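You operate a simulated robot arm through the tools that you are given. There is no shell and no other tool. Be economical: measure what you need, move in short steps, check, and stop when the job is done.

You are at the controls of a simulated robot arm. One attempt, no reset.

## Task
Dry the blue towel on the radiator rail at high heat, then hang it back and turn the radiator off.
Fine: it is dry when the dark patches are gone; leave the other towels.

It is judged by the outcome, as a careful person would: the job done as asked, and still so three seconds after it is handed in. It fails if anything else is knocked over, pushed out of place, dropped, spilled or broken. Flat cloth is picked up by pressing the open fingertips on it (5 to 10 N) and closing them slowly along it; thin cloth reads only 2 to 8 mm in the jaws.

## Robot
A 7-joint arm with a three-finger gripper on a trunk, on a base that drives. Base frame: it is fixed to the floor where the robot stands at the start and does not move with it; the origin is under the middle of the robot, x ahead of it, y to its left, z up. Units: mm, degrees, N and s.
With the tool pointing down near the work surface it reaches from about 500 to 940 mm from the robot's upright axis, wherever it stands. Its first joint turns from -166.0 to 166.0 degrees. Places, roughly: bar on the island [600, 100, 800]; radiator rail [-800, 1100, 700]; white dish with a teal sponge (13x9x3 cm) [-1100, 1400, 900]; white radiator knob [-1100, 1600, 700]; yellow checked towel [-1000, 1250, 750]. Payload 2.69 kg.
The tool frame sits at the grasp point between the pads (the TCP): z along the fingers, y along the line on which they close. The tips reach 29 mm beyond it. Largest opening 120 mm; the body of the gripper starts 78 mm behind the TCP.
Orientation is that of the tool frame in the base frame, as a unit quaternion [x, y, z, w]. With the fingers straight down and closing along the base's y, the tool's x points along the base's -x, its y along +y and its z along -z.

## Interface
- The arm moves only by the tool step_arm. Its argument "series" is a list of rows, each an object of numbers (a shift or turn left out is 0, a gripper value left out holds the last): "dx", "dy", "dz": the shift along the tool's x, y, z in units of 30 mm (1.0 is 30 mm); "ax", "ay", "az": the turn, a rotation vector about the tool's x, y, z in units of 5 degrees (1.0 is 5 degrees); "gripper": the finger opening in mm, from 0 to 120. In form: [{"dx": .., "dy": .., "dz": .., "ax": .., "ay": .., "az": .., "gripper": ..}, ...]. A call has 1 to 12 rows; each row shifts and turns the commanded pose from where the row before left it, along the tool's axes as they then stand. A call with a number of a shift or a turn outside -1 to 1 is refused whole. A row lasts 0.2 s, in which the tool goes at most 50 mm and 8.6 degrees; a call with a longer step from one row to the next is refused whole, and so is a gripper value outside its range. A pose out of reach is approached as far as the arm can. The call stops where the force on the tool passes 40 N (or 10 N more than at its start, if that is more) or the arm is blocked; 0.2 s more then pass. Each finger halts on what it meets, pressing with about 45 N; the grip force reading is that of the motor and also rises with nothing between the fingers. The clock runs only during rows and for 0.2 s after the last one: add rows that do not move to give the fingers time. The reply holds the time, the measured pose of the TCP, the force on the tool along the base axes, the opening and the grip force, in the units named above and with some noise, with the torque about the TCP (base axes, N m) and any sound that the robot's microphone picked up.
- Cameras (640 x 400 px; columns grow to the right, rows downward): "scene" is now at [241.4, 11.9, 1194.7]; the picture's right is [0.14, -0.99, 0.00], its down [-0.63, -0.09, -0.77] and it looks along [0.76, 0.11, -0.64] (base axes); focal length 257 px, centre (320, 200). "wrist" rides on the gripper at [63, 0, -104] in the tool frame; the picture's right is [0.00, 1.00, 0.00], its down [-0.83, 0.00, -0.56] and it looks along [-0.56, 0.00, 0.83] (tool axes); focal length 275 px, centre (320, 200). There is no depth. A picture from a camera that has moved, and an enlarged one, comes with that camera's place and axes in the base frame and with its lens.
- grab_frame(camera): a new picture of that camera. It takes no simulated time.
- raise_lower(by): slides the trunk up (or, below 0, down) by that many mm; the arm and the scene camera ride with it, the base frame stays. It gives what a move gives, with no picture.
- base_move(legs): drives the robot by 1 to 6 legs, each [ahead, left, turn to the left] in mm, mm and degrees, along the robot's own axes; the way and the turn of a leg run together, so that a leg with both is an arc; at most 1500 mm and 180 degrees a leg. The arm and the cameras ride along, it lands a little off, and it stops where it bumps. It gives what a move gives.
- head_to(pan, tilt): turns the head with the scene camera to pan (to the left, within 86 degrees either way) and tilt (down, from -29 to 69), counted from straight ahead of the robot. It gives what a move gives.
- close_up(camera, box): a new picture of the part [left, top, right, bottom] of that camera's present view, enlarged. It takes no simulated time.
- sign_off(): hands the job in; it is judged then, once.

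Go step by step. Nothing tells you exact positions but the pictures and the camera data: compare them with the known pose of the tool, close in by small moves and look again before you grip or let go. The budget is 120 turns and 78 pictures, counting those below and the enlarged ones. Unless the task says otherwise, let go and move clear before handing in, and close with one line.

The tools are called after ">>>" as a command line: name --argument value ..., lists and objects as JSON in quotes. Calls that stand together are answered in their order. step_arm: Moves the arm, as the interface text tells. Its arguments: {"type":"object","properties":{"series":{"type":"array","items":{"type":"object","properties":{"dx":{"type":"number"},"dy":{"type":"number"},"dz":{"type":"number"},"ax":{"type":"number"},"ay":{"type":"number"},"az":{"type":"number"},"gripper":{"type":"number"}}}}},"required":["series"]} The other tools are called the same way: raise_lower (by) slides the trunk up or down; base_move (legs) drives the base; head_to (pan, tilt) turns the head that bears the scene camera; grab_frame (camera) takes a picture; close_up (camera, box) takes an enlarged picture of a part of a camera's view; sign_off () hands the job in.

At the start:

```text
time: 0.0
eef_pos: [558.2, 132.8, 948.6]
tool_rot: [0.001, 1.0, 0.0, 0.0]
wrist_force: [0.0, 0.2, -0.5]
moment: [0.01, -0.02, -0.02]
gripper_width: 120.1
grip_force: 0.1
trunk travel left (down, up): [-450.0, 163.0]
robot x, y, heading: [4.1, 2.3, -0.1]
head pan, tilt: [8.0, 39.4]
```

scene: 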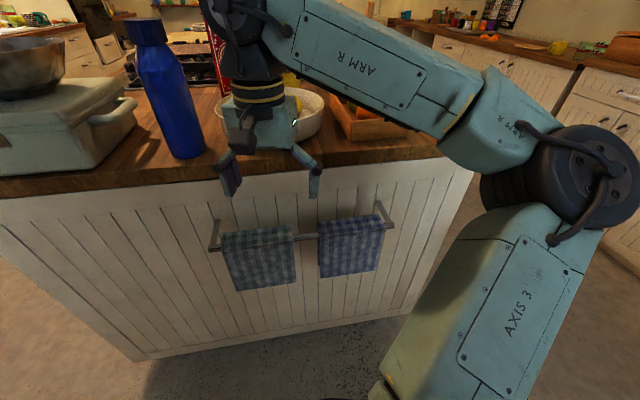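
wrist: 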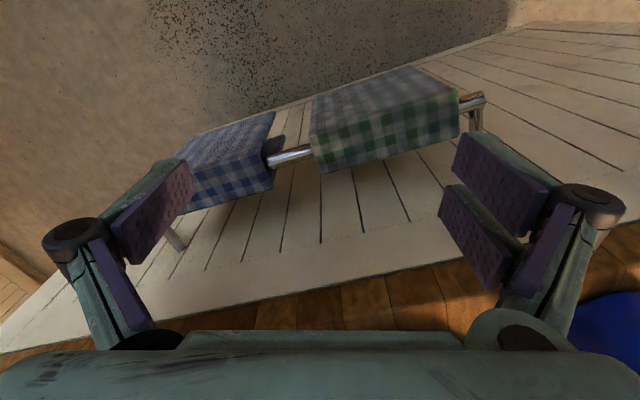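

I see the island front with a rail holding a green checked and a blue checked towel; the radiator is behind me on the left. I look closer at the towels first.

>>> close_up --camera "scene" --box '[190, 180, 420, 324]'

>>> close_up --camera "wrist" --box '[150, 50, 510, 275]'

```text
2.78 times, centred on (305, 252) of scene
camera zoom: at [241.4, 11.9, 1194.7], right [0.14, -0.99, 0.0], down [-0.63, -0.09, -0.77], along [0.76, 0.11, -0.64], focal length 714 px, centre (362, 56)
```

zoom: 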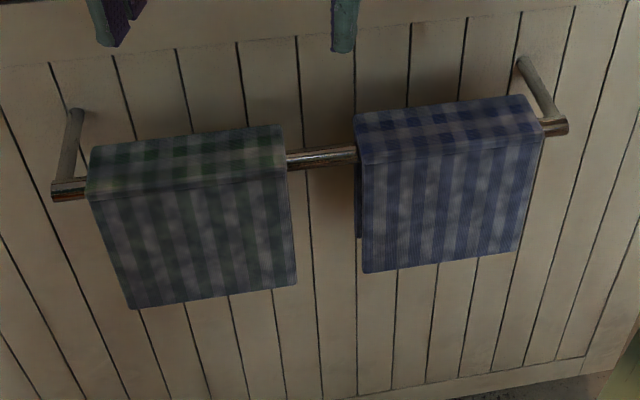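

```text
1.78 times, centred on (330, 162) of wrist
camera zoom: at [495.3, 132.4, 1053.8], right [0.0, 1.0, 0.0], down [0.83, 0.0, 0.56], along [0.56, 0.0, -0.83], focal length 489 px, centre (302, 267)
```

zoom: 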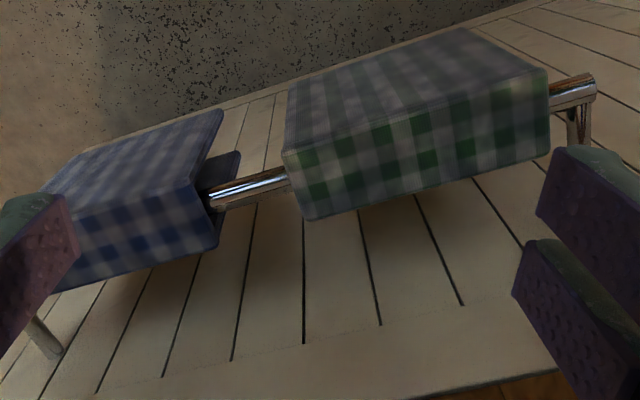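

The blue towel hangs over the island rail, about x 680, y -5, z 745, and the rail is yawed about 18°. I plan to press on the ridge from above with the fingers opened along the rail. First I align the yaw and move above it.

>>> step_arm --series '[{"az": -0.9, "gripper": 80}, {"az": -0.9}, {"az": -0.9}, {"az": -0.9}, {"dy": -0.94}, {"dy": -0.94}, {"dy": -0.94}, {"dy": -0.94}, {"dy": -0.94}, {"dy": -0.94}, {}]'

>>> grab_frame --camera "scene"

>>> grab_frame --camera "wrist"

```text
time: 2.4
eef_pos: [611.6, -28.0, 948.3]
tool_rot: [-0.157, 0.988, 0.001, 0.0]
wrist_force: [0.5, -0.9, 0.2]
moment: [0.01, 0.02, -0.03]
gripper_width: 79.8
grip_force: 0.0
trunk travel left (down, up): [-450.0, 163.0]
robot x, y, heading: [-2.3, -1.1, -0.5]
head pan, tilt: [8.0, 39.4]
```

```text
73 pictures are left
camera scene: at [241.4, 11.8, 1194.7], right [0.14, -0.99, 0.0], down [-0.63, -0.09, -0.77], along [0.76, 0.11, -0.64], focal length 257 px, centre (320, 200)
```

scene: 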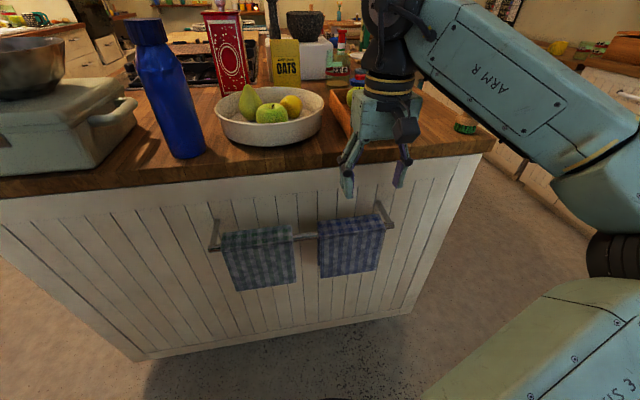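

```text
72 pictures are left
camera wrist: at [551.5, -48.3, 1052.8], right [-0.31, 0.95, 0.0], down [0.79, 0.26, 0.56], along [0.53, 0.17, -0.83], focal length 275 px, centre (320, 200)
```

wrist: 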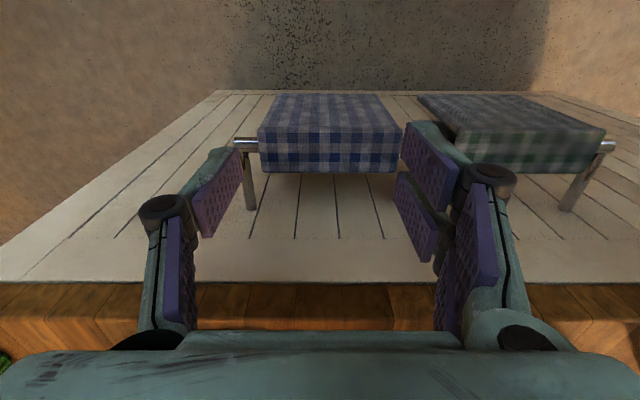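

The tool is aligned with the rail. The towel ridge is about 68 mm ahead of and 11 mm beside the TCP, so I move over it and descend to just above it.

>>> step_arm --series '[{"dx": -0.76, "dy": 0.12, "gripper": 60}, {"dx": -0.76, "dy": 0.12}, {"dx": -0.76, "dy": 0.13}, {"dz": 1}, {"dz": 1}, {"dz": 1}, {"dz": 0.6}, {}]'

>>> grab_frame --camera "scene"

>>> grab_frame --camera "wrist"

```text
time: 4.2
eef_pos: [672.4, 4.3, 841.1]
tool_rot: [-0.157, 0.988, 0.0, 0.0]
wrist_force: [0.0, 0.5, 0.1]
moment: [0.01, -0.02, -0.01]
gripper_width: 60.1
grip_force: 0.1
trunk travel left (down, up): [-450.0, 163.0]
robot x, y, heading: [2.9, -3.1, -0.0]
head pan, tilt: [8.0, 39.4]
```

```text
71 pictures are left
camera scene: at [241.4, 11.8, 1194.7], right [0.14, -0.99, 0.0], down [-0.63, -0.09, -0.77], along [0.76, 0.11, -0.64], focal length 257 px, centre (320, 200)
```

scene: 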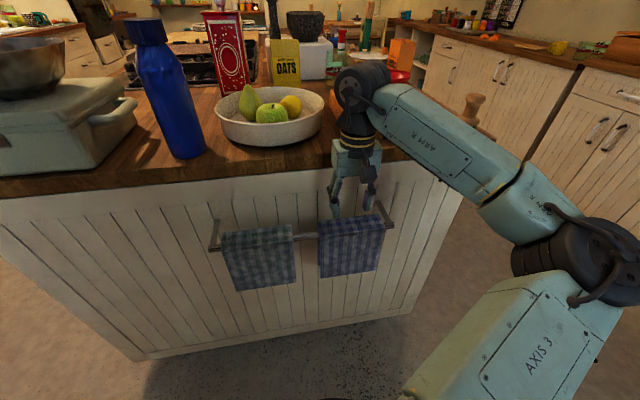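

```text
70 pictures are left
camera wrist: at [612.8, -15.7, 945.5], right [-0.31, 0.95, 0.0], down [0.79, 0.26, 0.56], along [0.53, 0.17, -0.83], focal length 275 px, centre (320, 200)
```

wrist: 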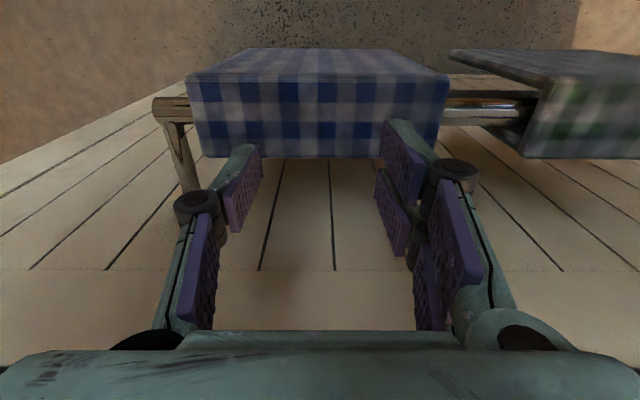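

The ridge sits about 6 mm behind the TCP, with its top near z 765. I lower in small steps until I feel contact.

>>> step_arm --series '[{"dx": 0.22}, {"dz": 0.6}, {"dz": 0.4}, {"dz": 0.2}, {"dz": 0.1}, {}]'

>>> grab_frame --camera "wrist"

>>> close_up --camera "scene" --box '[280, 130, 440, 230]'

```text
time: 5.7
eef_pos: [665.8, 1.4, 807.8]
tool_rot: [-0.157, 0.988, 0.002, 0.007]
wrist_force: [-5.4, 1.7, 35.2]
moment: [-0.26, 0.46, -0.06]
gripper_width: 55.1
grip_force: 18.3
trunk travel left (down, up): [-450.0, 163.0]
robot x, y, heading: [1.7, -0.3, 0.2]
head pan, tilt: [8.0, 39.4]
stopped in row 6: the force on the tool passed its limit at 42 N (the readings are from after the stop); the commanded pose is now the measured one
```

```text
69 pictures are left
camera wrist: at [605.3, -18.6, 912.3], right [-0.31, 0.95, 0.0], down [0.78, 0.26, 0.57], along [0.54, 0.18, -0.82], focal length 275 px, centre (320, 200)
```

wrist: 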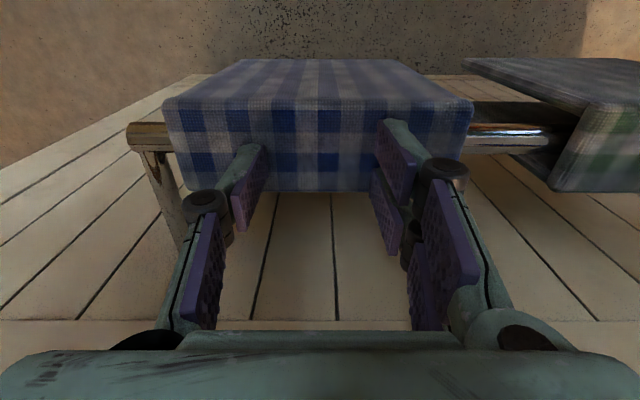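

```text
4.00 times, centred on (360, 180) of scene
camera zoom: at [238.8, 11.9, 1195.5], right [0.14, -0.99, 0.0], down [-0.63, -0.09, -0.77], along [0.77, 0.11, -0.63], focal length 1028 px, centre (160, 280)
```

zoom: 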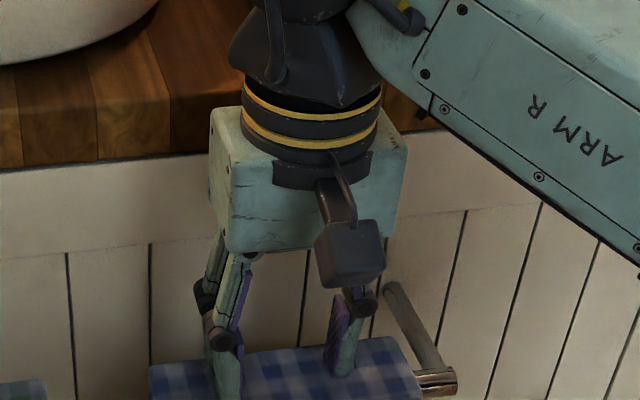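

Contact came at TCP z≈808, but the press is too hard. I back off by a couple of millimetres to reach 5–10 N.

>>> step_arm --series '[{"dz": -0.1}, {}]'

```text
time: 6.3
eef_pos: [667.1, 1.6, 806.9]
tool_rot: [-0.157, 0.988, 0.001, 0.004]
wrist_force: [-5.7, -1.5, 12.5]
moment: [0.21, 0.34, 0.07]
gripper_width: 60.1
grip_force: 0.0
trunk travel left (down, up): [-450.0, 163.0]
robot x, y, heading: [-0.9, -0.8, -0.2]
head pan, tilt: [8.0, 39.4]
```

>>> step_arm --series '[{"dz": -0.03}, {}]'

```text
time: 6.9
eef_pos: [668.4, 2.3, 807.4]
tool_rot: [-0.156, 0.988, 0.001, 0.003]
wrist_force: [-1.1, -1.5, 4.6]
moment: [0.03, 0.09, 0.04]
gripper_width: 60.5
grip_force: 0.0
trunk travel left (down, up): [-450.0, 163.0]
robot x, y, heading: [-3.1, 0.6, 0.4]
head pan, tilt: [8.0, 39.4]
```

The press is now about 5 N. I add a touch more and start closing slowly along the ridge.

>>> step_arm --series '[{"dz": 0.015, "gripper": 57}, {"gripper": 54}, {"gripper": 51}, {"gripper": 48}, {"gripper": 45}, {"gripper": 42}, {"gripper": 39}, {"gripper": 36}]'

```text
time: 8.7
eef_pos: [666.5, 2.6, 808.3]
tool_rot: [-0.156, 0.988, 0.0, 0.004]
wrist_force: [0.6, 2.7, 27.2]
moment: [0.42, 0.17, 0.0]
gripper_width: 37.3
grip_force: 0.4
trunk travel left (down, up): [-450.0, 163.0]
robot x, y, heading: [-0.4, -0.7, -0.1]
head pan, tilt: [8.0, 39.4]
```

The force rose as the fingers closed, so I ease off a little and continue.

>>> step_arm --series '[{"dz": -0.06}, {}]'

>>> close_up --camera "wrist" --box '[160, 50, 480, 250]'

```text
time: 9.3
eef_pos: [666.9, 1.8, 808.9]
tool_rot: [-0.157, 0.988, 0.0, 0.003]
wrist_force: [-0.2, 7.3, 17.2]
moment: [0.2, 0.07, -0.05]
gripper_width: 36.4
grip_force: 5.7
trunk travel left (down, up): [-450.0, 163.0]
robot x, y, heading: [0.5, 0.9, -0.3]
head pan, tilt: [8.0, 39.4]
```

```text
2.00 times, centred on (320, 150) of wrist
camera zoom: at [606.4, -17.9, 913.7], right [-0.31, 0.95, 0.0], down [0.79, 0.26, 0.56], along [0.53, 0.18, -0.83], focal length 551 px, centre (320, 300)
```

zoom: 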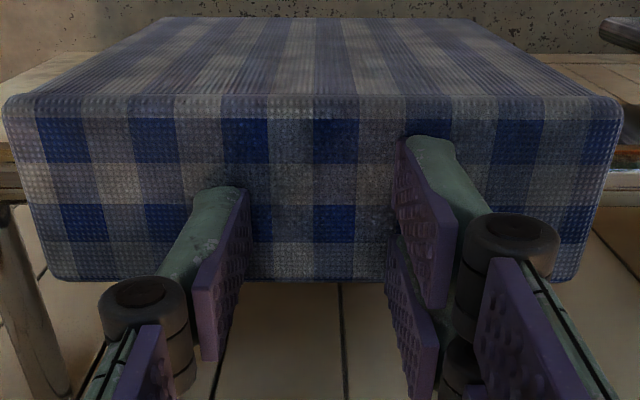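

>>> step_arm --series '[{"dz": -0.05, "gripper": 33}, {"gripper": 30}, {"gripper": 27}, {"gripper": 24}, {}]'

```text
time: 10.5
eef_pos: [666.8, 2.3, 811.3]
tool_rot: [-0.156, 0.988, 0.001, 0.002]
wrist_force: [0.6, -0.8, -0.2]
moment: [0.01, 0.04, 0.03]
gripper_width: 24.0
grip_force: 0.1
trunk travel left (down, up): [-450.0, 163.0]
robot x, y, heading: [-2.5, 1.4, 0.0]
head pan, tilt: [8.0, 39.4]
```

>>> step_arm --series '[{"dz": 0.08}, {"dz": 0.04}, {}]'

```text
time: 11.3
eef_pos: [667.3, 2.0, 808.9]
tool_rot: [-0.156, 0.988, 0.001, 0.004]
wrist_force: [0.6, -1.1, 17.7]
moment: [0.02, 0.07, 0.04]
gripper_width: 24.0
grip_force: 0.0
trunk travel left (down, up): [-450.0, 163.0]
robot x, y, heading: [-1.1, 2.6, 0.2]
head pan, tilt: [8.0, 39.4]
```

>>> step_arm --series '[{"dz": -0.035, "gripper": 45}, {}, {}, {}]'

```text
time: 12.3
eef_pos: [668.4, 2.5, 808.4]
tool_rot: [-0.156, 0.988, 0.0, 0.003]
wrist_force: [-0.1, -0.2, 4.9]
moment: [-0.02, 0.09, -0.02]
gripper_width: 45.8
grip_force: 0.0
trunk travel left (down, up): [-450.0, 163.0]
robot x, y, heading: [-7.3, -2.1, -0.0]
head pan, tilt: [8.0, 39.4]
```

>>> step_arm --series '[{"dz": 0.01, "gripper": 41}, {"gripper": 37}, {"gripper": 33}, {"gripper": 29}]'

```text
time: 13.3
eef_pos: [667.2, 1.8, 809.5]
tool_rot: [-0.156, 0.988, 0.001, 0.004]
wrist_force: [0.2, 0.8, 13.4]
moment: [0.14, 0.07, 0.0]
gripper_width: 27.7
grip_force: 0.0
trunk travel left (down, up): [-450.0, 163.0]
robot x, y, heading: [0.1, 2.8, 0.2]
head pan, tilt: [8.0, 39.4]
```

>>> step_arm --series '[{"dz": -0.02, "gripper": 25}, {"gripper": 21}, {"gripper": 17}, {"gripper": 13}]'

```text
time: 14.3
eef_pos: [666.5, 2.8, 809.0]
tool_rot: [-0.156, 0.988, 0.0, 0.002]
wrist_force: [-2.1, 0.5, 6.3]
moment: [0.08, 0.1, -0.01]
gripper_width: 12.3
grip_force: 0.1
trunk travel left (down, up): [-450.0, 163.0]
robot x, y, heading: [0.1, -3.8, -0.0]
head pan, tilt: [8.0, 39.4]
```

>>> step_arm --series '[{"gripper": 9}, {"gripper": 6}, {"gripper": 3}, {"gripper": 0}, {}, {}]'

>>> close_up --camera "wrist" --box '[160, 50, 480, 250]'

```text
time: 15.7
eef_pos: [667.0, 3.3, 808.7]
tool_rot: [-0.157, 0.988, 0.0, 0.004]
wrist_force: [-0.1, -0.9, 0.5]
moment: [0.03, 0.01, -0.01]
gripper_width: 0.0
grip_force: 28.6
trunk travel left (down, up): [-450.0, 163.0]
robot x, y, heading: [-3.9, 2.4, -0.1]
head pan, tilt: [8.0, 39.4]
```

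```text
2.00 times, centred on (320, 150) of wrist
camera zoom: at [606.9, -18.4, 912.9], right [-0.31, 0.95, 0.0], down [0.79, 0.26, 0.56], along [0.53, 0.18, -0.83], focal length 551 px, centre (320, 300)
```

zoom: 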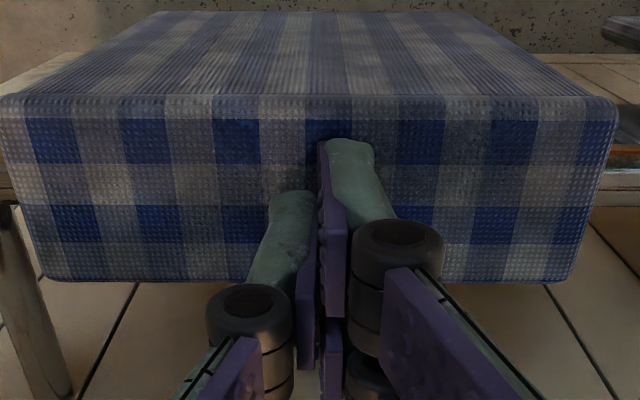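

The fingers closed on nothing, because the towel's ridge is not flat enough to bunch. I look at its end to see how the flaps hang.

>>> step_arm --series '[{"dz": -1, "gripper": 60}, {"dz": -1}, {"dx": 0.8, "dy": 0.8}, {"dx": 0.8, "dy": 0.8}, {"dx": 0.8, "dy": 0.8}, {}]'

>>> close_up --camera "wrist" --box '[120, 50, 440, 250]'

>>> close_up --camera "scene" --box '[300, 200, 400, 290]'

```text
time: 17.1
eef_pos: [577.3, 47.4, 868.7]
tool_rot: [-0.156, 0.988, 0.0, 0.002]
wrist_force: [-0.4, 0.1, 0.2]
moment: [-0.03, 0.01, 0.02]
gripper_width: 60.1
grip_force: 0.1
trunk travel left (down, up): [-450.0, 163.0]
robot x, y, heading: [2.9, -3.1, 0.1]
head pan, tilt: [8.0, 39.4]
```

```text
2.00 times, centred on (280, 150) of wrist
camera zoom: at [517.1, 26.8, 973.6], right [-0.31, 0.95, 0.0], down [0.79, 0.26, 0.56], along [0.53, 0.18, -0.83], focal length 551 px, centre (400, 300)
```

zoom: 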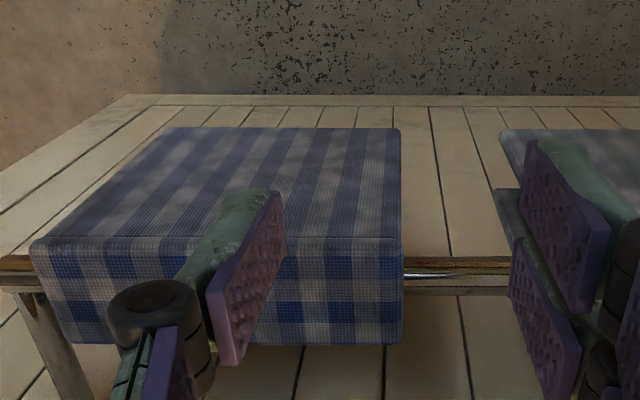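

```text
4.44 times, centred on (350, 245) of scene
camera zoom: at [241.4, 11.9, 1194.8], right [0.14, -0.99, 0.0], down [-0.63, -0.09, -0.77], along [0.76, 0.11, -0.64], focal length 1143 px, centre (187, 0)
```

zoom: 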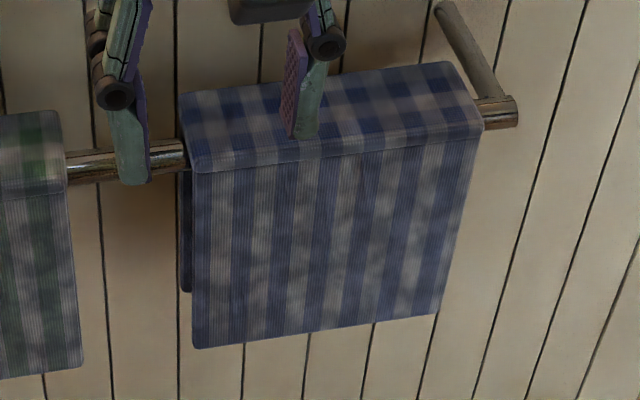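

The towel is a fold about 50 mm deep over the rail, with its top at z≈779. I'll grip it across the fold from above instead: I turn the tool 90° so it closes perpendicular to the rail, and tilt it slightly to clear the counter edge.

>>> step_arm --series '[{"az": 1, "dz": -0.8, "gripper": 80}, {"az": 1}, {"az": 1}, {"az": 1}, {"az": 1}, {"az": 1}, {"az": 1}, {"az": 1}, {"az": 1}, {"az": 1}, {"az": 1}, {"az": 1}]'

>>> step_arm --series '[{"az": 1}, {"az": 1}, {"az": 1}, {"az": 1}, {"az": 1}, {"az": 1}, {"ax": -1}, {"ax": -1}, {"ax": -1}, {}]'

>>> grab_frame --camera "scene"

```text
time: 19.7
eef_pos: [576.1, 48.3, 891.4]
tool_rot: [0.359, 0.933, 0.002, 0.002]
wrist_force: [-0.4, 0.7, 0.2]
moment: [0.03, -0.01, 0.0]
gripper_width: 80.1
grip_force: 0.0
trunk travel left (down, up): [-450.0, 163.0]
robot x, y, heading: [-1.0, -3.2, -0.1]
head pan, tilt: [8.0, 39.4]
```

```text
time: 21.9
eef_pos: [576.5, 48.5, 890.9]
tool_rot: [0.583, 0.801, 0.109, 0.078]
wrist_force: [0.1, -0.1, 1.1]
moment: [-0.01, 0.02, -0.03]
gripper_width: 80.0
grip_force: 0.1
trunk travel left (down, up): [-450.0, 163.0]
robot x, y, heading: [-0.9, -3.2, -0.0]
head pan, tilt: [8.0, 39.4]
```

```text
63 pictures are left
camera scene: at [241.4, 11.9, 1194.8], right [0.14, -0.99, 0.0], down [-0.63, -0.09, -0.77], along [0.76, 0.11, -0.64], focal length 257 px, centre (320, 200)
```

scene: 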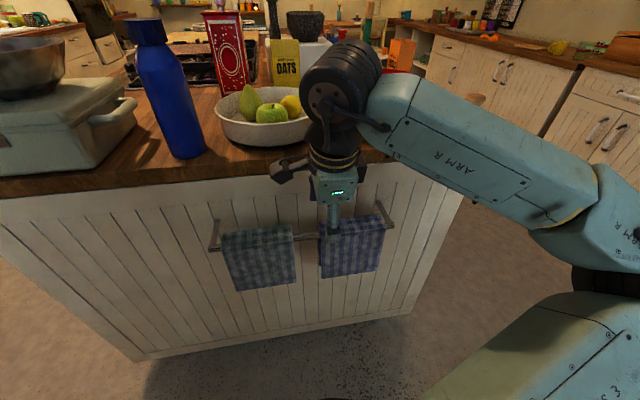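

>>> step_arm --series '[{"dx": -0.82}, {"dx": -0.82}, {"dx": -0.83}, {"dy": 0.57, "dz": 0.74}, {"dy": 0.57, "dz": 0.74}, {"dy": 0.57, "dz": 0.74}, {}]'

>>> grab_frame --camera "wrist"

>>> close_up --camera "scene" --box '[270, 140, 430, 240]'

```text
time: 23.5
eef_pos: [665.6, -2.4, 841.0]
tool_rot: [0.583, 0.801, 0.108, 0.079]
wrist_force: [0.0, 0.5, -0.6]
moment: [0.01, 0.01, 0.03]
gripper_width: 80.0
grip_force: 0.0
trunk travel left (down, up): [-450.0, 163.0]
robot x, y, heading: [0.4, 0.0, -0.0]
head pan, tilt: [8.0, 39.4]
```

```text
62 pictures are left
camera wrist: at [618.8, 48.6, 940.9], right [0.92, 0.3, 0.27], down [0.12, -0.84, 0.54], along [0.38, -0.46, -0.8], focal length 275 px, centre (320, 200)
```

wrist: 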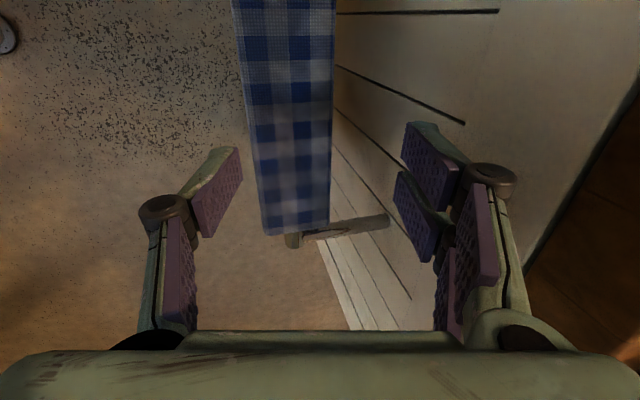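

```text
4.00 times, centred on (350, 190) of scene
camera zoom: at [241.5, 11.9, 1194.7], right [0.14, -0.99, 0.0], down [-0.63, -0.09, -0.77], along [0.76, 0.11, -0.64], focal length 1028 px, centre (200, 240)
```

zoom: 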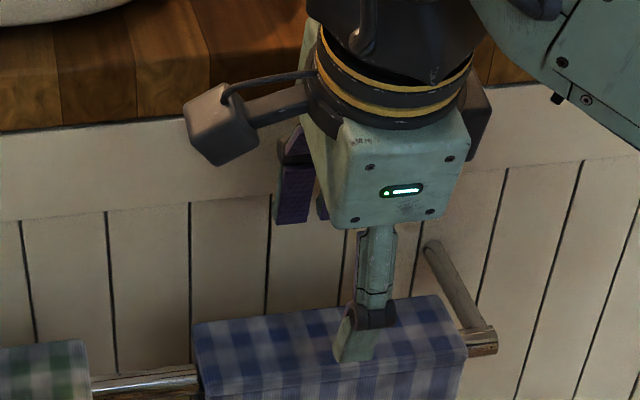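

The fingers straddle the towel well and clear the counter edge. I go straight down in steps.

>>> step_arm --series '[{"dy": -0.13, "dz": 0.48}, {"dy": -0.13, "dz": 0.48}, {}]'

>>> grab_frame --camera "wrist"

```text
time: 24.3
eef_pos: [664.1, -2.3, 811.0]
tool_rot: [0.582, 0.802, 0.108, 0.079]
wrist_force: [0.6, 0.3, 0.2]
moment: [0.0, 0.01, -0.03]
gripper_width: 79.8
grip_force: 0.1
trunk travel left (down, up): [-450.0, 163.0]
robot x, y, heading: [0.5, 0.8, 0.0]
head pan, tilt: [8.0, 39.4]
```

```text
60 pictures are left
camera wrist: at [617.6, 49.1, 911.7], right [0.92, 0.3, 0.26], down [0.12, -0.84, 0.54], along [0.38, -0.46, -0.8], focal length 275 px, centre (320, 200)
```

wrist: 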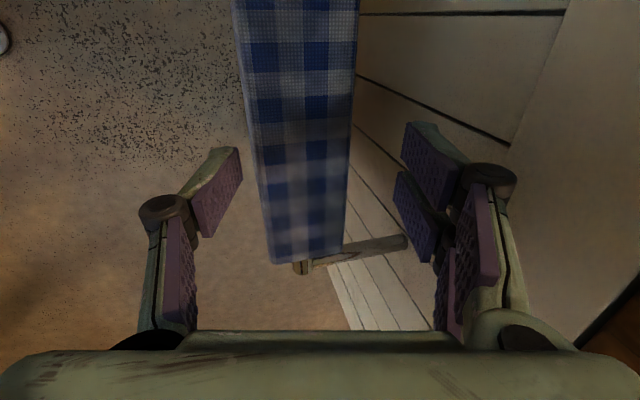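

>>> step_arm --series '[{"dy": -0.16, "dz": 0.42}, {"dy": -0.15, "dz": 0.42}, {}]'

>>> grab_frame --camera "wrist"

```text
time: 25.1
eef_pos: [659.5, -2.9, 783.1]
tool_rot: [0.583, 0.802, 0.107, 0.078]
wrist_force: [0.2, -0.3, 0.1]
moment: [-0.02, 0.02, 0.01]
gripper_width: 80.0
grip_force: 0.0
trunk travel left (down, up): [-450.0, 163.0]
robot x, y, heading: [-0.7, 2.5, -0.1]
head pan, tilt: [8.0, 39.4]
```

```text
59 pictures are left
camera wrist: at [615.0, 48.3, 884.3], right [0.92, 0.3, 0.26], down [0.12, -0.84, 0.54], along [0.38, -0.46, -0.8], focal length 275 px, centre (320, 200)
```

wrist: 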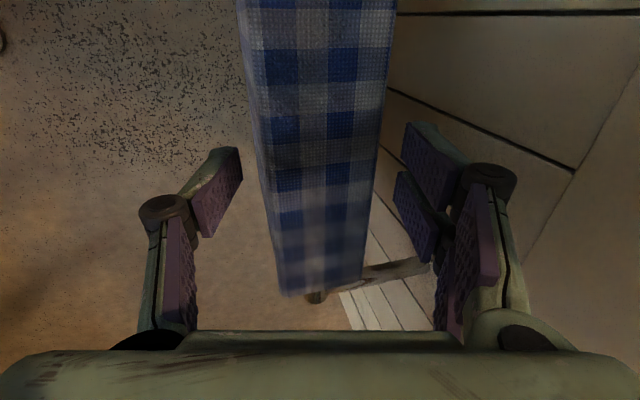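

The towel is centred between the pads, with the tips about 28 mm below its top. I close gently.

>>> step_arm --series '[{"gripper": 70}, {"gripper": 62}, {"gripper": 56}, {"gripper": 52}, {"gripper": 48}, {"gripper": 44}, {}]'

>>> grab_frame --camera "wrist"

```text
time: 26.7
eef_pos: [661.8, -2.5, 783.6]
tool_rot: [0.584, 0.801, 0.11, 0.079]
wrist_force: [-0.2, 0.2, 0.4]
moment: [0.02, 0.01, -0.04]
gripper_width: 54.5
grip_force: 45.1
trunk travel left (down, up): [-450.0, 163.0]
robot x, y, heading: [2.7, -3.5, -0.2]
head pan, tilt: [8.0, 39.4]
```

```text
58 pictures are left
camera wrist: at [615.1, 48.2, 884.5], right [0.92, 0.3, 0.26], down [0.12, -0.84, 0.54], along [0.38, -0.46, -0.8], focal length 275 px, centre (320, 200)
```

wrist: 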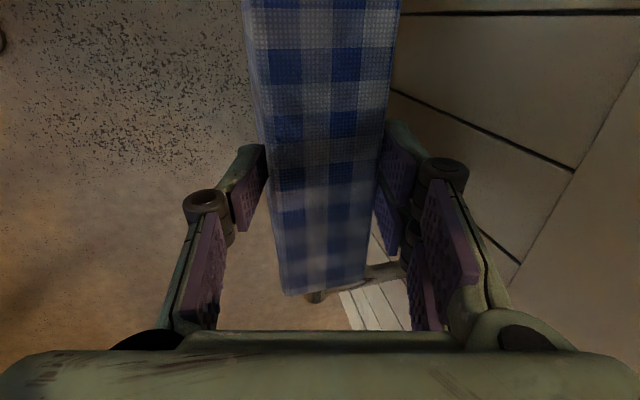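

I have a firm hold at 54.5 mm. I lift straight up a little and check.

>>> step_arm --series '[{"dy": 0.13, "dz": -0.48}, {"dy": 0.13, "dz": -0.48}, {"dy": 0.13, "dz": -0.48}, {}]'

>>> grab_frame --camera "scene"

```text
time: 27.7
eef_pos: [661.4, -2.1, 828.7]
tool_rot: [0.582, 0.802, 0.108, 0.079]
wrist_force: [-0.1, 0.8, -1.7]
moment: [0.03, 0.01, -0.01]
gripper_width: 54.2
grip_force: 44.7
trunk travel left (down, up): [-450.0, 163.0]
robot x, y, heading: [2.2, 0.0, 0.3]
head pan, tilt: [8.0, 39.4]
```

```text
57 pictures are left
camera scene: at [241.5, 11.9, 1194.7], right [0.14, -0.99, 0.0], down [-0.63, -0.09, -0.77], along [0.76, 0.11, -0.64], focal length 257 px, centre (320, 200)
```

scene: 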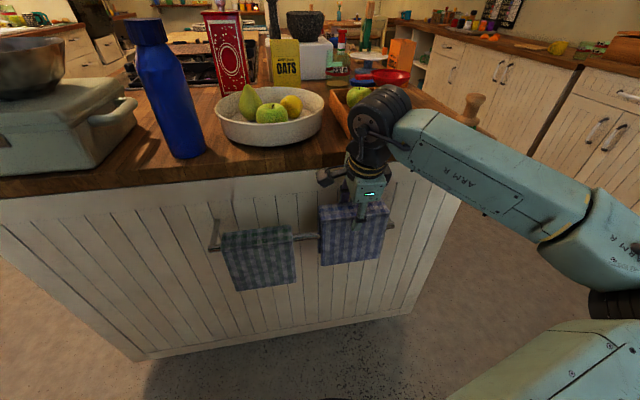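

The towel lifts cleanly as one piece. I lift it fully over the rail, then back the base away.

>>> step_arm --series '[{"dy": 0.24, "dz": -0.95}, {"dy": 0.24, "dz": -0.95}, {"dy": 0.24, "dz": -0.95}, {"dy": 0.24, "dz": -0.95}, {"dy": 0.24, "dz": -0.95}, {"dy": 0.24, "dz": -0.95}, {}]'

>>> grab_frame --camera "scene"

```text
time: 29.3
eef_pos: [655.2, -6.1, 1005.5]
tool_rot: [0.582, 0.802, 0.109, 0.079]
wrist_force: [-0.2, 1.2, -0.7]
moment: [0.0, 0.02, -0.02]
gripper_width: 54.0
grip_force: 44.9
trunk travel left (down, up): [-450.0, 163.0]
robot x, y, heading: [-0.4, -0.4, -0.2]
head pan, tilt: [8.0, 39.4]
```

```text
56 pictures are left
camera scene: at [241.5, 11.9, 1194.7], right [0.14, -0.99, 0.0], down [-0.63, -0.09, -0.77], along [0.76, 0.11, -0.64], focal length 257 px, centre (320, 200)
```

scene: 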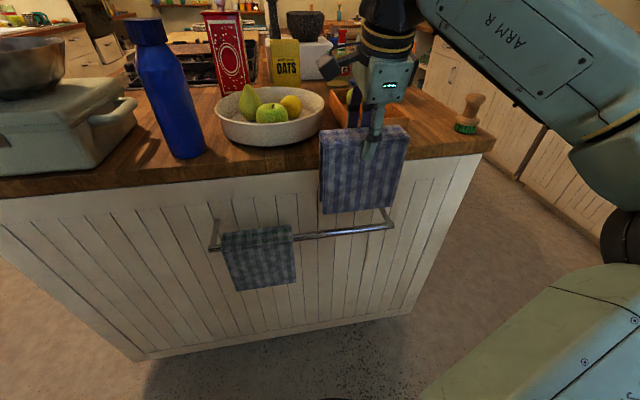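

The towel is clear of the rail. I back off and look left toward the radiator.

>>> base_move --legs '[[-300, 0, 0]]'

>>> head_to --pan 86 --tilt 30

>>> grab_frame --camera "scene"

```text
time: 31.1
eef_pos: [429.9, -12.6, 1008.0]
tool_rot: [0.585, 0.799, 0.108, 0.08]
wrist_force: [-0.4, 0.8, -0.8]
moment: [-0.01, -0.04, 0.01]
gripper_width: 53.7
grip_force: 45.1
trunk travel left (down, up): [-450.0, 163.0]
robot x, y, heading: [-224.9, -2.0, -0.1]
head pan, tilt: [8.0, 39.4]
stopped in leg 1: the robot was blocked; the commanded pose is now the measured one
```

```text
time: 32.6
eef_pos: [430.8, -12.7, 1008.1]
tool_rot: [0.586, 0.799, 0.109, 0.08]
wrist_force: [-0.7, -0.3, -1.0]
moment: [0.0, -0.01, 0.03]
gripper_width: 53.5
grip_force: 45.0
trunk travel left (down, up): [-450.0, 163.0]
robot x, y, heading: [-222.2, -2.0, -0.5]
head pan, tilt: [85.9, 30.0]
```

```text
55 pictures are left
camera scene: at [-61.4, 86.0, 1209.2], right [1.0, -0.08, 0.0], down [-0.04, -0.5, -0.87], along [0.07, 0.86, -0.5], focal length 257 px, centre (320, 200)
```

scene: 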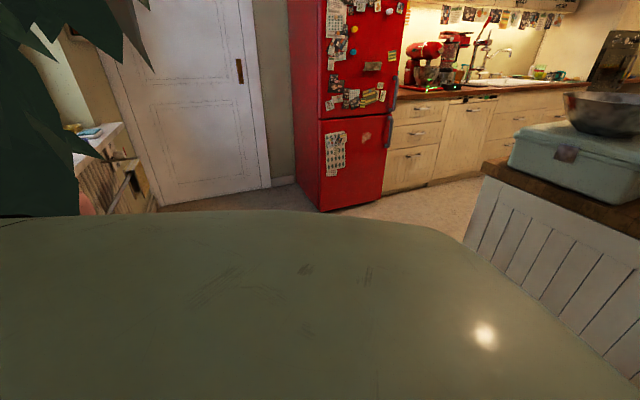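

The base was stopped by something behind it, and there is plant foliage at the back left. I go forward slightly, turn a little left, and look.

>>> base_move --legs '[[40, 0, 0], [0, 0, 40]]'

>>> head_to --pan 80 --tilt 30

>>> grab_frame --camera "scene"

```text
time: 35.4
eef_pos: [326.0, 406.7, 1008.2]
tool_rot: [0.28, 0.95, 0.129, 0.039]
wrist_force: [0.0, -0.2, -1.7]
moment: [-0.01, -0.01, -0.01]
gripper_width: 53.2
grip_force: 45.1
trunk travel left (down, up): [-450.0, 163.0]
robot x, y, heading: [-187.8, 2.9, 39.2]
head pan, tilt: [85.9, 30.0]
```

```text
time: 36.0
eef_pos: [327.2, 406.4, 1007.2]
tool_rot: [0.279, 0.951, 0.129, 0.039]
wrist_force: [-0.2, -0.1, -1.8]
moment: [0.01, 0.0, -0.03]
gripper_width: 53.2
grip_force: 45.8
trunk travel left (down, up): [-450.0, 163.0]
robot x, y, heading: [-184.7, -2.0, 39.1]
head pan, tilt: [80.0, 30.0]
```

```text
54 pictures are left
camera scene: at [-107.8, 174.1, 1209.2], right [0.87, 0.49, 0.0], down [0.24, -0.44, -0.87], along [-0.42, 0.76, -0.5], focal length 257 px, centre (320, 200)
```

scene: 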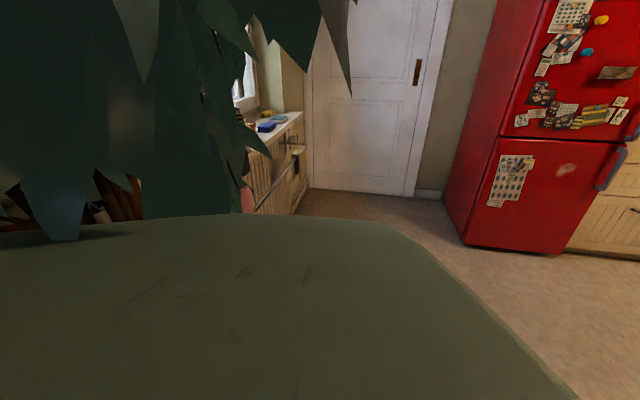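

A large plant stands behind left, so I keep clear of it. I turn to face +y and drive up beside the radiator.

>>> base_move --legs '[[0, 0, 50], [800, 0, 0]]'

>>> head_to --pan 60 --tilt 30

>>> grab_frame --camera "scene"

```text
time: 40.2
eef_pos: [-136.7, 764.4, 1007.3]
tool_rot: [-0.145, 0.98, 0.133, -0.019]
wrist_force: [-0.1, -0.3, -0.2]
moment: [0.01, 0.01, 0.01]
gripper_width: 52.6
grip_force: 44.8
trunk travel left (down, up): [-450.0, 163.0]
robot x, y, heading: [-157.2, 109.3, 88.9]
head pan, tilt: [80.0, 30.0]
stopped in leg 2: the robot was blocked; the commanded pose is now the measured one
```

```text
time: 41.0
eef_pos: [-136.4, 765.0, 1006.6]
tool_rot: [-0.145, 0.98, 0.134, -0.019]
wrist_force: [0.0, -0.5, -1.7]
moment: [0.01, 0.0, 0.01]
gripper_width: 52.5
grip_force: 45.1
trunk travel left (down, up): [-450.0, 163.0]
robot x, y, heading: [-153.9, 107.5, 89.0]
head pan, tilt: [60.0, 30.0]
```

```text
53 pictures are left
camera scene: at [-229.2, 312.7, 1209.2], right [0.52, 0.86, 0.0], down [0.43, -0.26, -0.87], along [-0.74, 0.45, -0.5], focal length 257 px, centre (320, 200)
```

scene: 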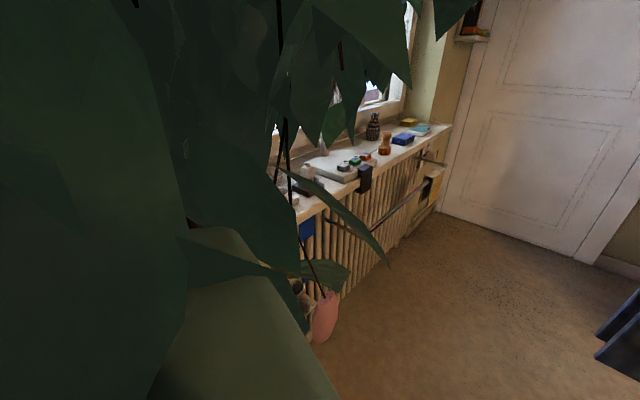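

Something ahead blocks the base too. I look straight ahead and down.

>>> head_to --pan -15 --tilt 50

>>> grab_frame --camera "scene"

>>> head_to --pan 25 --tilt 45

>>> grab_frame --camera "scene"

```text
time: 42.5
eef_pos: [-136.4, 765.8, 1007.0]
tool_rot: [-0.146, 0.98, 0.133, -0.018]
wrist_force: [-0.2, 0.8, -1.9]
moment: [-0.02, -0.01, 0.0]
gripper_width: 52.3
grip_force: 44.7
trunk travel left (down, up): [-450.0, 163.0]
robot x, y, heading: [-153.5, 110.0, 88.9]
head pan, tilt: [-15.0, 50.0]
```

```text
52 pictures are left
camera scene: at [-130.5, 340.0, 1179.7], right [0.96, -0.28, 0.0], down [-0.21, -0.74, -0.64], along [0.18, 0.62, -0.77], focal length 257 px, centre (320, 200)
```

scene: 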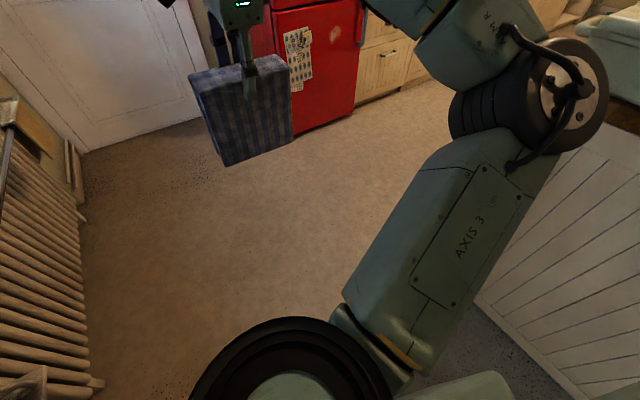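

```text
time: 43.6
eef_pos: [-136.9, 765.9, 1006.0]
tool_rot: [-0.145, 0.98, 0.134, -0.019]
wrist_force: [0.3, 0.9, -1.6]
moment: [0.01, -0.02, 0.0]
gripper_width: 52.2
grip_force: 44.6
trunk travel left (down, up): [-450.0, 163.0]
robot x, y, heading: [-155.3, 107.2, 89.0]
head pan, tilt: [25.0, 45.0]
```

```text
51 pictures are left
camera scene: at [-184.7, 340.4, 1186.6], right [0.91, 0.4, 0.0], down [0.29, -0.65, -0.71], along [-0.29, 0.65, -0.71], focal length 257 px, centre (320, 200)
```

scene: 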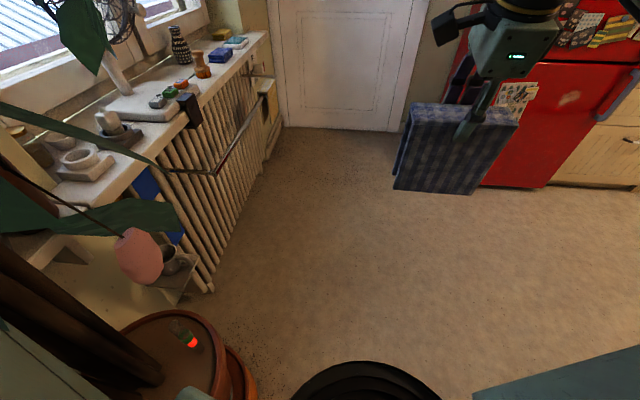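

I see the way now: a terracotta planter sits to my left, and the radiator with its rail and sill is beyond it at about x −870, y 700–1300. I zoom in on the radiator before moving.

>>> close_up --camera "scene" --box '[120, 30, 320, 155]'

>>> close_up --camera "scene" --box '[60, 130, 260, 290]'

```text
3.20 times, centred on (220, 92) of scene
camera zoom: at [-184.7, 340.4, 1186.6], right [0.91, 0.4, 0.0], down [0.29, -0.65, -0.71], along [-0.29, 0.65, -0.71], focal length 823 px, centre (640, 544)
```

zoom: 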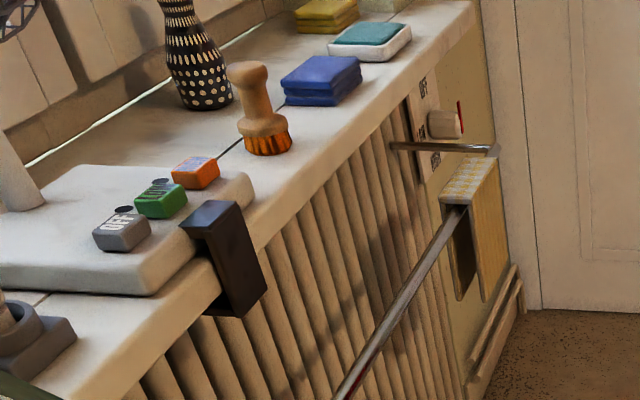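

```text
2.50 times, centred on (160, 210) of scene
camera zoom: at [-184.7, 340.4, 1186.6], right [0.91, 0.4, 0.0], down [0.29, -0.65, -0.71], along [-0.29, 0.65, -0.71], focal length 643 px, centre (720, 175)
```

zoom: 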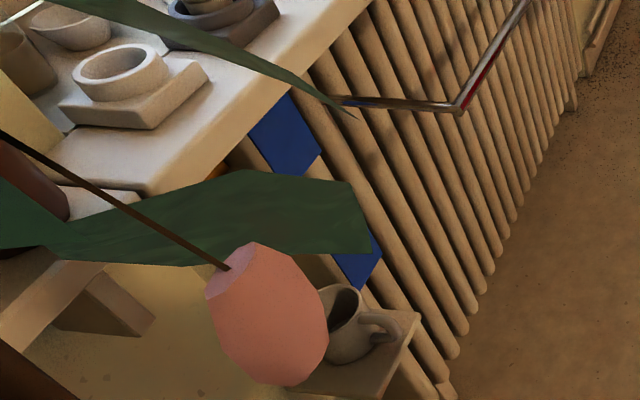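

The layout is clear: the rail is free in the middle, with the yellow towel at the far end and the knob (labelled OFF…) beyond it. I drive right around the planter, forward, and turn to face the radiator.

>>> base_move --legs '[[0, -220, 0], [900, 0, 0], [0, 0, 90]]'

>>> head_to --pan -10 --tilt 30

>>> grab_frame --camera "scene"

```text
time: 54.1
eef_pos: [-573.4, 1050.8, 1007.2]
tool_rot: [0.786, -0.603, -0.083, 0.106]
wrist_force: [-0.3, 0.4, -1.8]
moment: [0.0, -0.02, -0.03]
gripper_width: 51.0
grip_force: 44.9
trunk travel left (down, up): [-450.0, 163.0]
robot x, y, heading: [83.8, 1010.6, 177.2]
head pan, tilt: [25.0, 45.0]
```

```text
time: 55.1
eef_pos: [-572.4, 1049.5, 1006.8]
tool_rot: [0.786, -0.603, -0.082, 0.107]
wrist_force: [-1.0, 0.2, -1.7]
moment: [0.01, -0.02, -0.01]
gripper_width: 51.0
grip_force: 44.9
trunk travel left (down, up): [-450.0, 163.0]
robot x, y, heading: [78.2, 1010.2, 177.0]
head pan, tilt: [-10.0, 30.0]
```

```text
48 pictures are left
camera scene: at [-161.0, 1038.7, 1209.2], right [0.22, 0.97, 0.0], down [0.49, -0.11, -0.87], along [-0.84, 0.19, -0.5], focal length 257 px, centre (320, 200)
```

scene: 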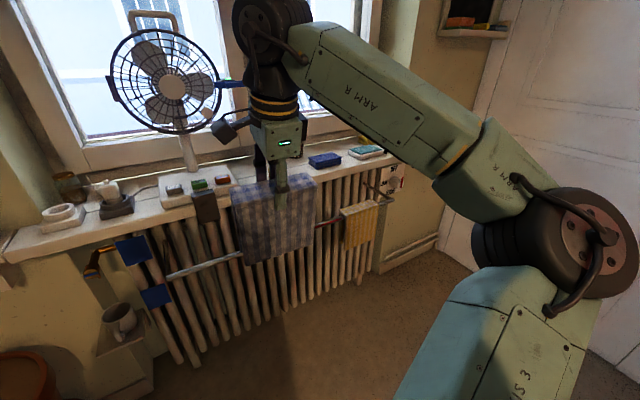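

The rail runs from about (-713,764) to (-934,1473) at z≈705, also yawed about 18°. The free stretch just left of the yellow towel suits the blue one, so I drive closer and align the tool by 3°.

>>> base_move --legs '[[160, 0, 0]]'

>>> step_arm --series '[{"az": -0.6}, {}]'

>>> grab_frame --camera "wrist"

>>> grab_frame --camera "scene"

```text
time: 56.5
eef_pos: [-732.5, 1056.8, 1007.1]
tool_rot: [0.787, -0.603, -0.082, 0.107]
wrist_force: [0.0, 0.1, -0.7]
moment: [0.01, -0.06, -0.01]
gripper_width: 50.7
grip_force: 45.0
trunk travel left (down, up): [-450.0, 163.0]
robot x, y, heading: [-79.0, 1019.0, 177.4]
head pan, tilt: [-10.0, 30.0]
```

```text
time: 57.1
eef_pos: [-732.1, 1056.7, 1007.5]
tool_rot: [0.803, -0.581, -0.085, 0.103]
wrist_force: [-1.0, 0.9, -0.8]
moment: [0.0, -0.05, -0.04]
gripper_width: 50.7
grip_force: 44.8
trunk travel left (down, up): [-450.0, 163.0]
robot x, y, heading: [-80.1, 1021.1, 177.3]
head pan, tilt: [-10.0, 30.0]
```

```text
47 pictures are left
camera wrist: at [-685.2, 1003.5, 1107.1], right [-0.91, -0.31, 0.27], down [-0.12, 0.83, 0.55], along [-0.39, 0.47, -0.79], focal length 275 px, centre (320, 200)
```

wrist: 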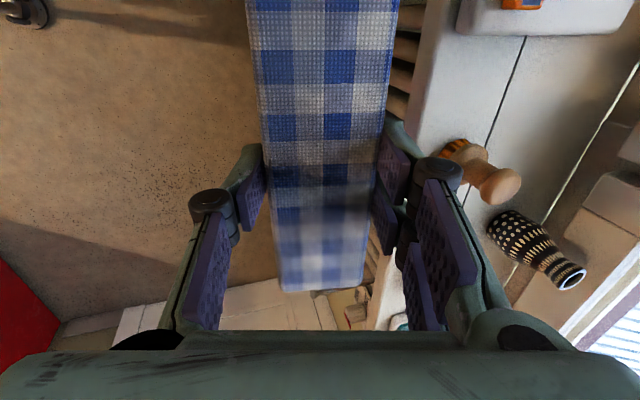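

```text
46 pictures are left
camera scene: at [-320.4, 1046.1, 1209.2], right [0.22, 0.98, 0.0], down [0.49, -0.11, -0.87], along [-0.84, 0.19, -0.5], focal length 257 px, centre (320, 200)
```

scene: 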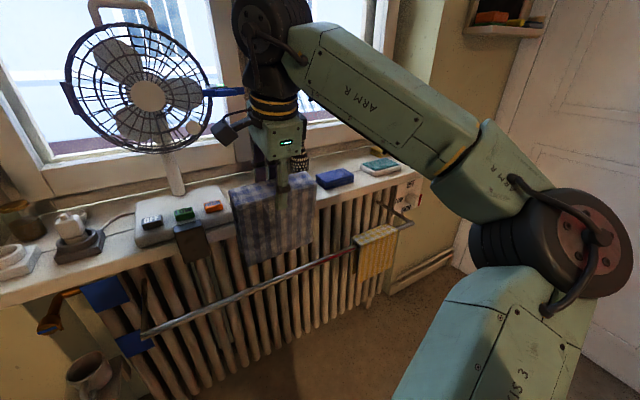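

The rail line lies at about d −428 (perpendicular) and the yellow towel starts at u≈1480. I move the towel over the rail at u≈1290 and lower until its hem is just above.

>>> step_arm --series '[{"dx": -0.66}, {"dx": -0.66}, {"dx": -0.66}, {"dy": 0.62, "dz": 0.17}, {"dy": 0.62, "dz": 0.17}, {"dy": 0.63, "dz": 0.17}, {"dy": -0.25, "dz": 0.95}, {"dy": -0.25, "dz": 0.95}, {"dy": -0.25, "dz": 0.95}, {}]'

>>> head_to --pan 0 --tilt 40

>>> close_up --camera "scene" --box '[120, 60, 520, 310]'

```text
time: 59.3
eef_pos: [-808.0, 1096.0, 919.4]
tool_rot: [0.802, -0.581, -0.085, 0.104]
wrist_force: [-0.9, 1.0, -1.7]
moment: [0.0, -0.02, -0.03]
gripper_width: 50.8
grip_force: 44.8
trunk travel left (down, up): [-450.0, 163.0]
robot x, y, heading: [-79.5, 1016.9, 177.4]
head pan, tilt: [-10.0, 30.0]
```

```text
time: 60.0
eef_pos: [-808.4, 1096.4, 920.3]
tool_rot: [0.802, -0.582, -0.086, 0.105]
wrist_force: [-0.1, -0.8, -0.8]
moment: [0.0, -0.04, 0.01]
gripper_width: 50.5
grip_force: 44.4
trunk travel left (down, up): [-450.0, 163.0]
robot x, y, heading: [-78.0, 1020.7, 177.1]
head pan, tilt: [0.0, 40.0]
```

```text
1.60 times, centred on (320, 185) of scene
camera zoom: at [-317.1, 1030.3, 1193.9], right [0.05, 1.0, 0.0], down [0.64, -0.03, -0.77], along [-0.77, 0.04, -0.64], focal length 411 px, centre (320, 224)
```

zoom: 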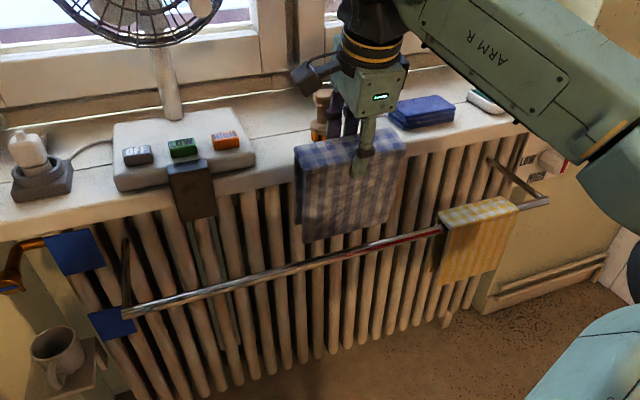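

>>> step_arm --series '[{"dy": -0.25, "dz": 0.95}, {"dy": -0.21, "dz": 0.75}, {}]'

>>> close_up --camera "scene" --box '[260, 110, 420, 250]'

>>> grab_frame --camera "wrist"

```text
time: 60.8
eef_pos: [-807.7, 1097.9, 875.6]
tool_rot: [0.8, -0.583, -0.091, 0.108]
wrist_force: [9.0, 2.3, 22.0]
moment: [-0.33, -1.44, 0.28]
gripper_width: 50.3
grip_force: 44.5
trunk travel left (down, up): [-450.0, 163.0]
robot x, y, heading: [-75.5, 1014.5, 177.0]
head pan, tilt: [0.0, 40.0]
stopped in row 3: the force on the tool passed its limit at 46 N (the readings are from after the stop); the commanded pose is now the measured one
```

```text
2.86 times, centred on (340, 180) of scene
camera zoom: at [-314.4, 1030.8, 1194.7], right [0.05, 1.0, 0.0], down [0.64, -0.03, -0.77], along [-0.77, 0.04, -0.64], focal length 735 px, centre (263, 257)
```

zoom: 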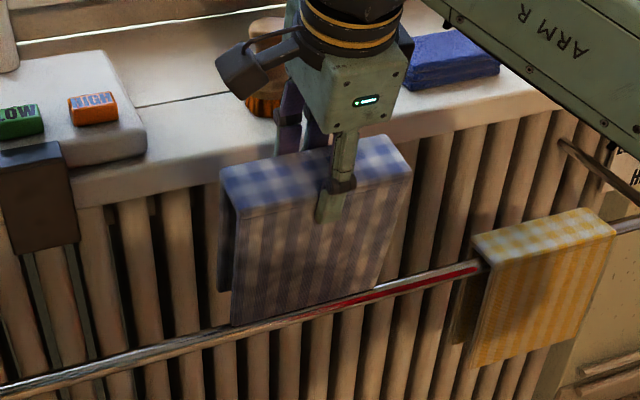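

```text
43 pictures are left
camera wrist: at [-759.4, 1045.0, 974.6], right [-0.91, -0.3, 0.28], down [-0.11, 0.83, 0.55], along [-0.4, 0.47, -0.79], focal length 275 px, centre (320, 200)
```

wrist: 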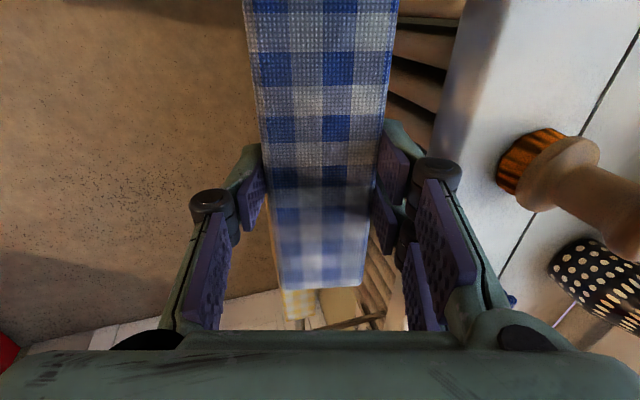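

Contact came too early. Re-triangulating puts the rail at d≈−445, so the back hem sat on it. I lift 25 mm, shift 17 mm toward the radiator, and lower again gently.

>>> step_arm --series '[{"dy": 0.22, "dz": -0.8}, {"dy": 0.55, "dz": 0.147}, {}, {"dy": -0.13, "dz": 0.48}, {"dy": -0.1, "dz": 0.35}, {"dy": -0.06, "dz": 0.2}, {}]'

>>> close_up --camera "scene" --box '[260, 110, 420, 250]'

```text
time: 62.4
eef_pos: [-825.4, 1091.6, 862.9]
tool_rot: [0.8, -0.583, -0.09, 0.107]
wrist_force: [0.2, -0.9, -1.0]
moment: [-0.01, -0.02, 0.0]
gripper_width: 50.0
grip_force: 45.5
trunk travel left (down, up): [-450.0, 163.0]
robot x, y, heading: [-75.6, 1020.4, 177.2]
head pan, tilt: [0.0, 40.0]
```

```text
2.86 times, centred on (340, 180) of scene
camera zoom: at [-316.9, 1030.7, 1193.9], right [0.05, 1.0, 0.0], down [0.64, -0.03, -0.77], along [-0.77, 0.04, -0.64], focal length 735 px, centre (263, 257)
```

zoom: 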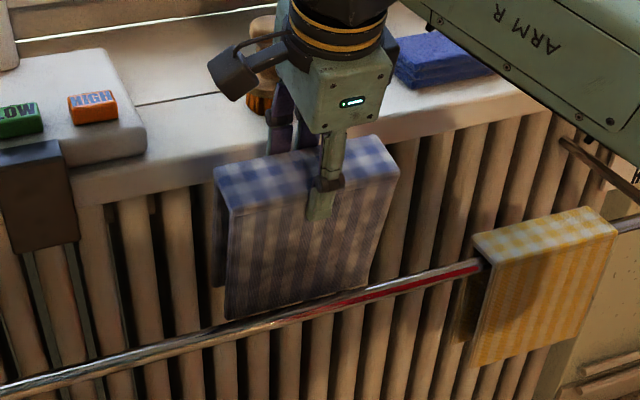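

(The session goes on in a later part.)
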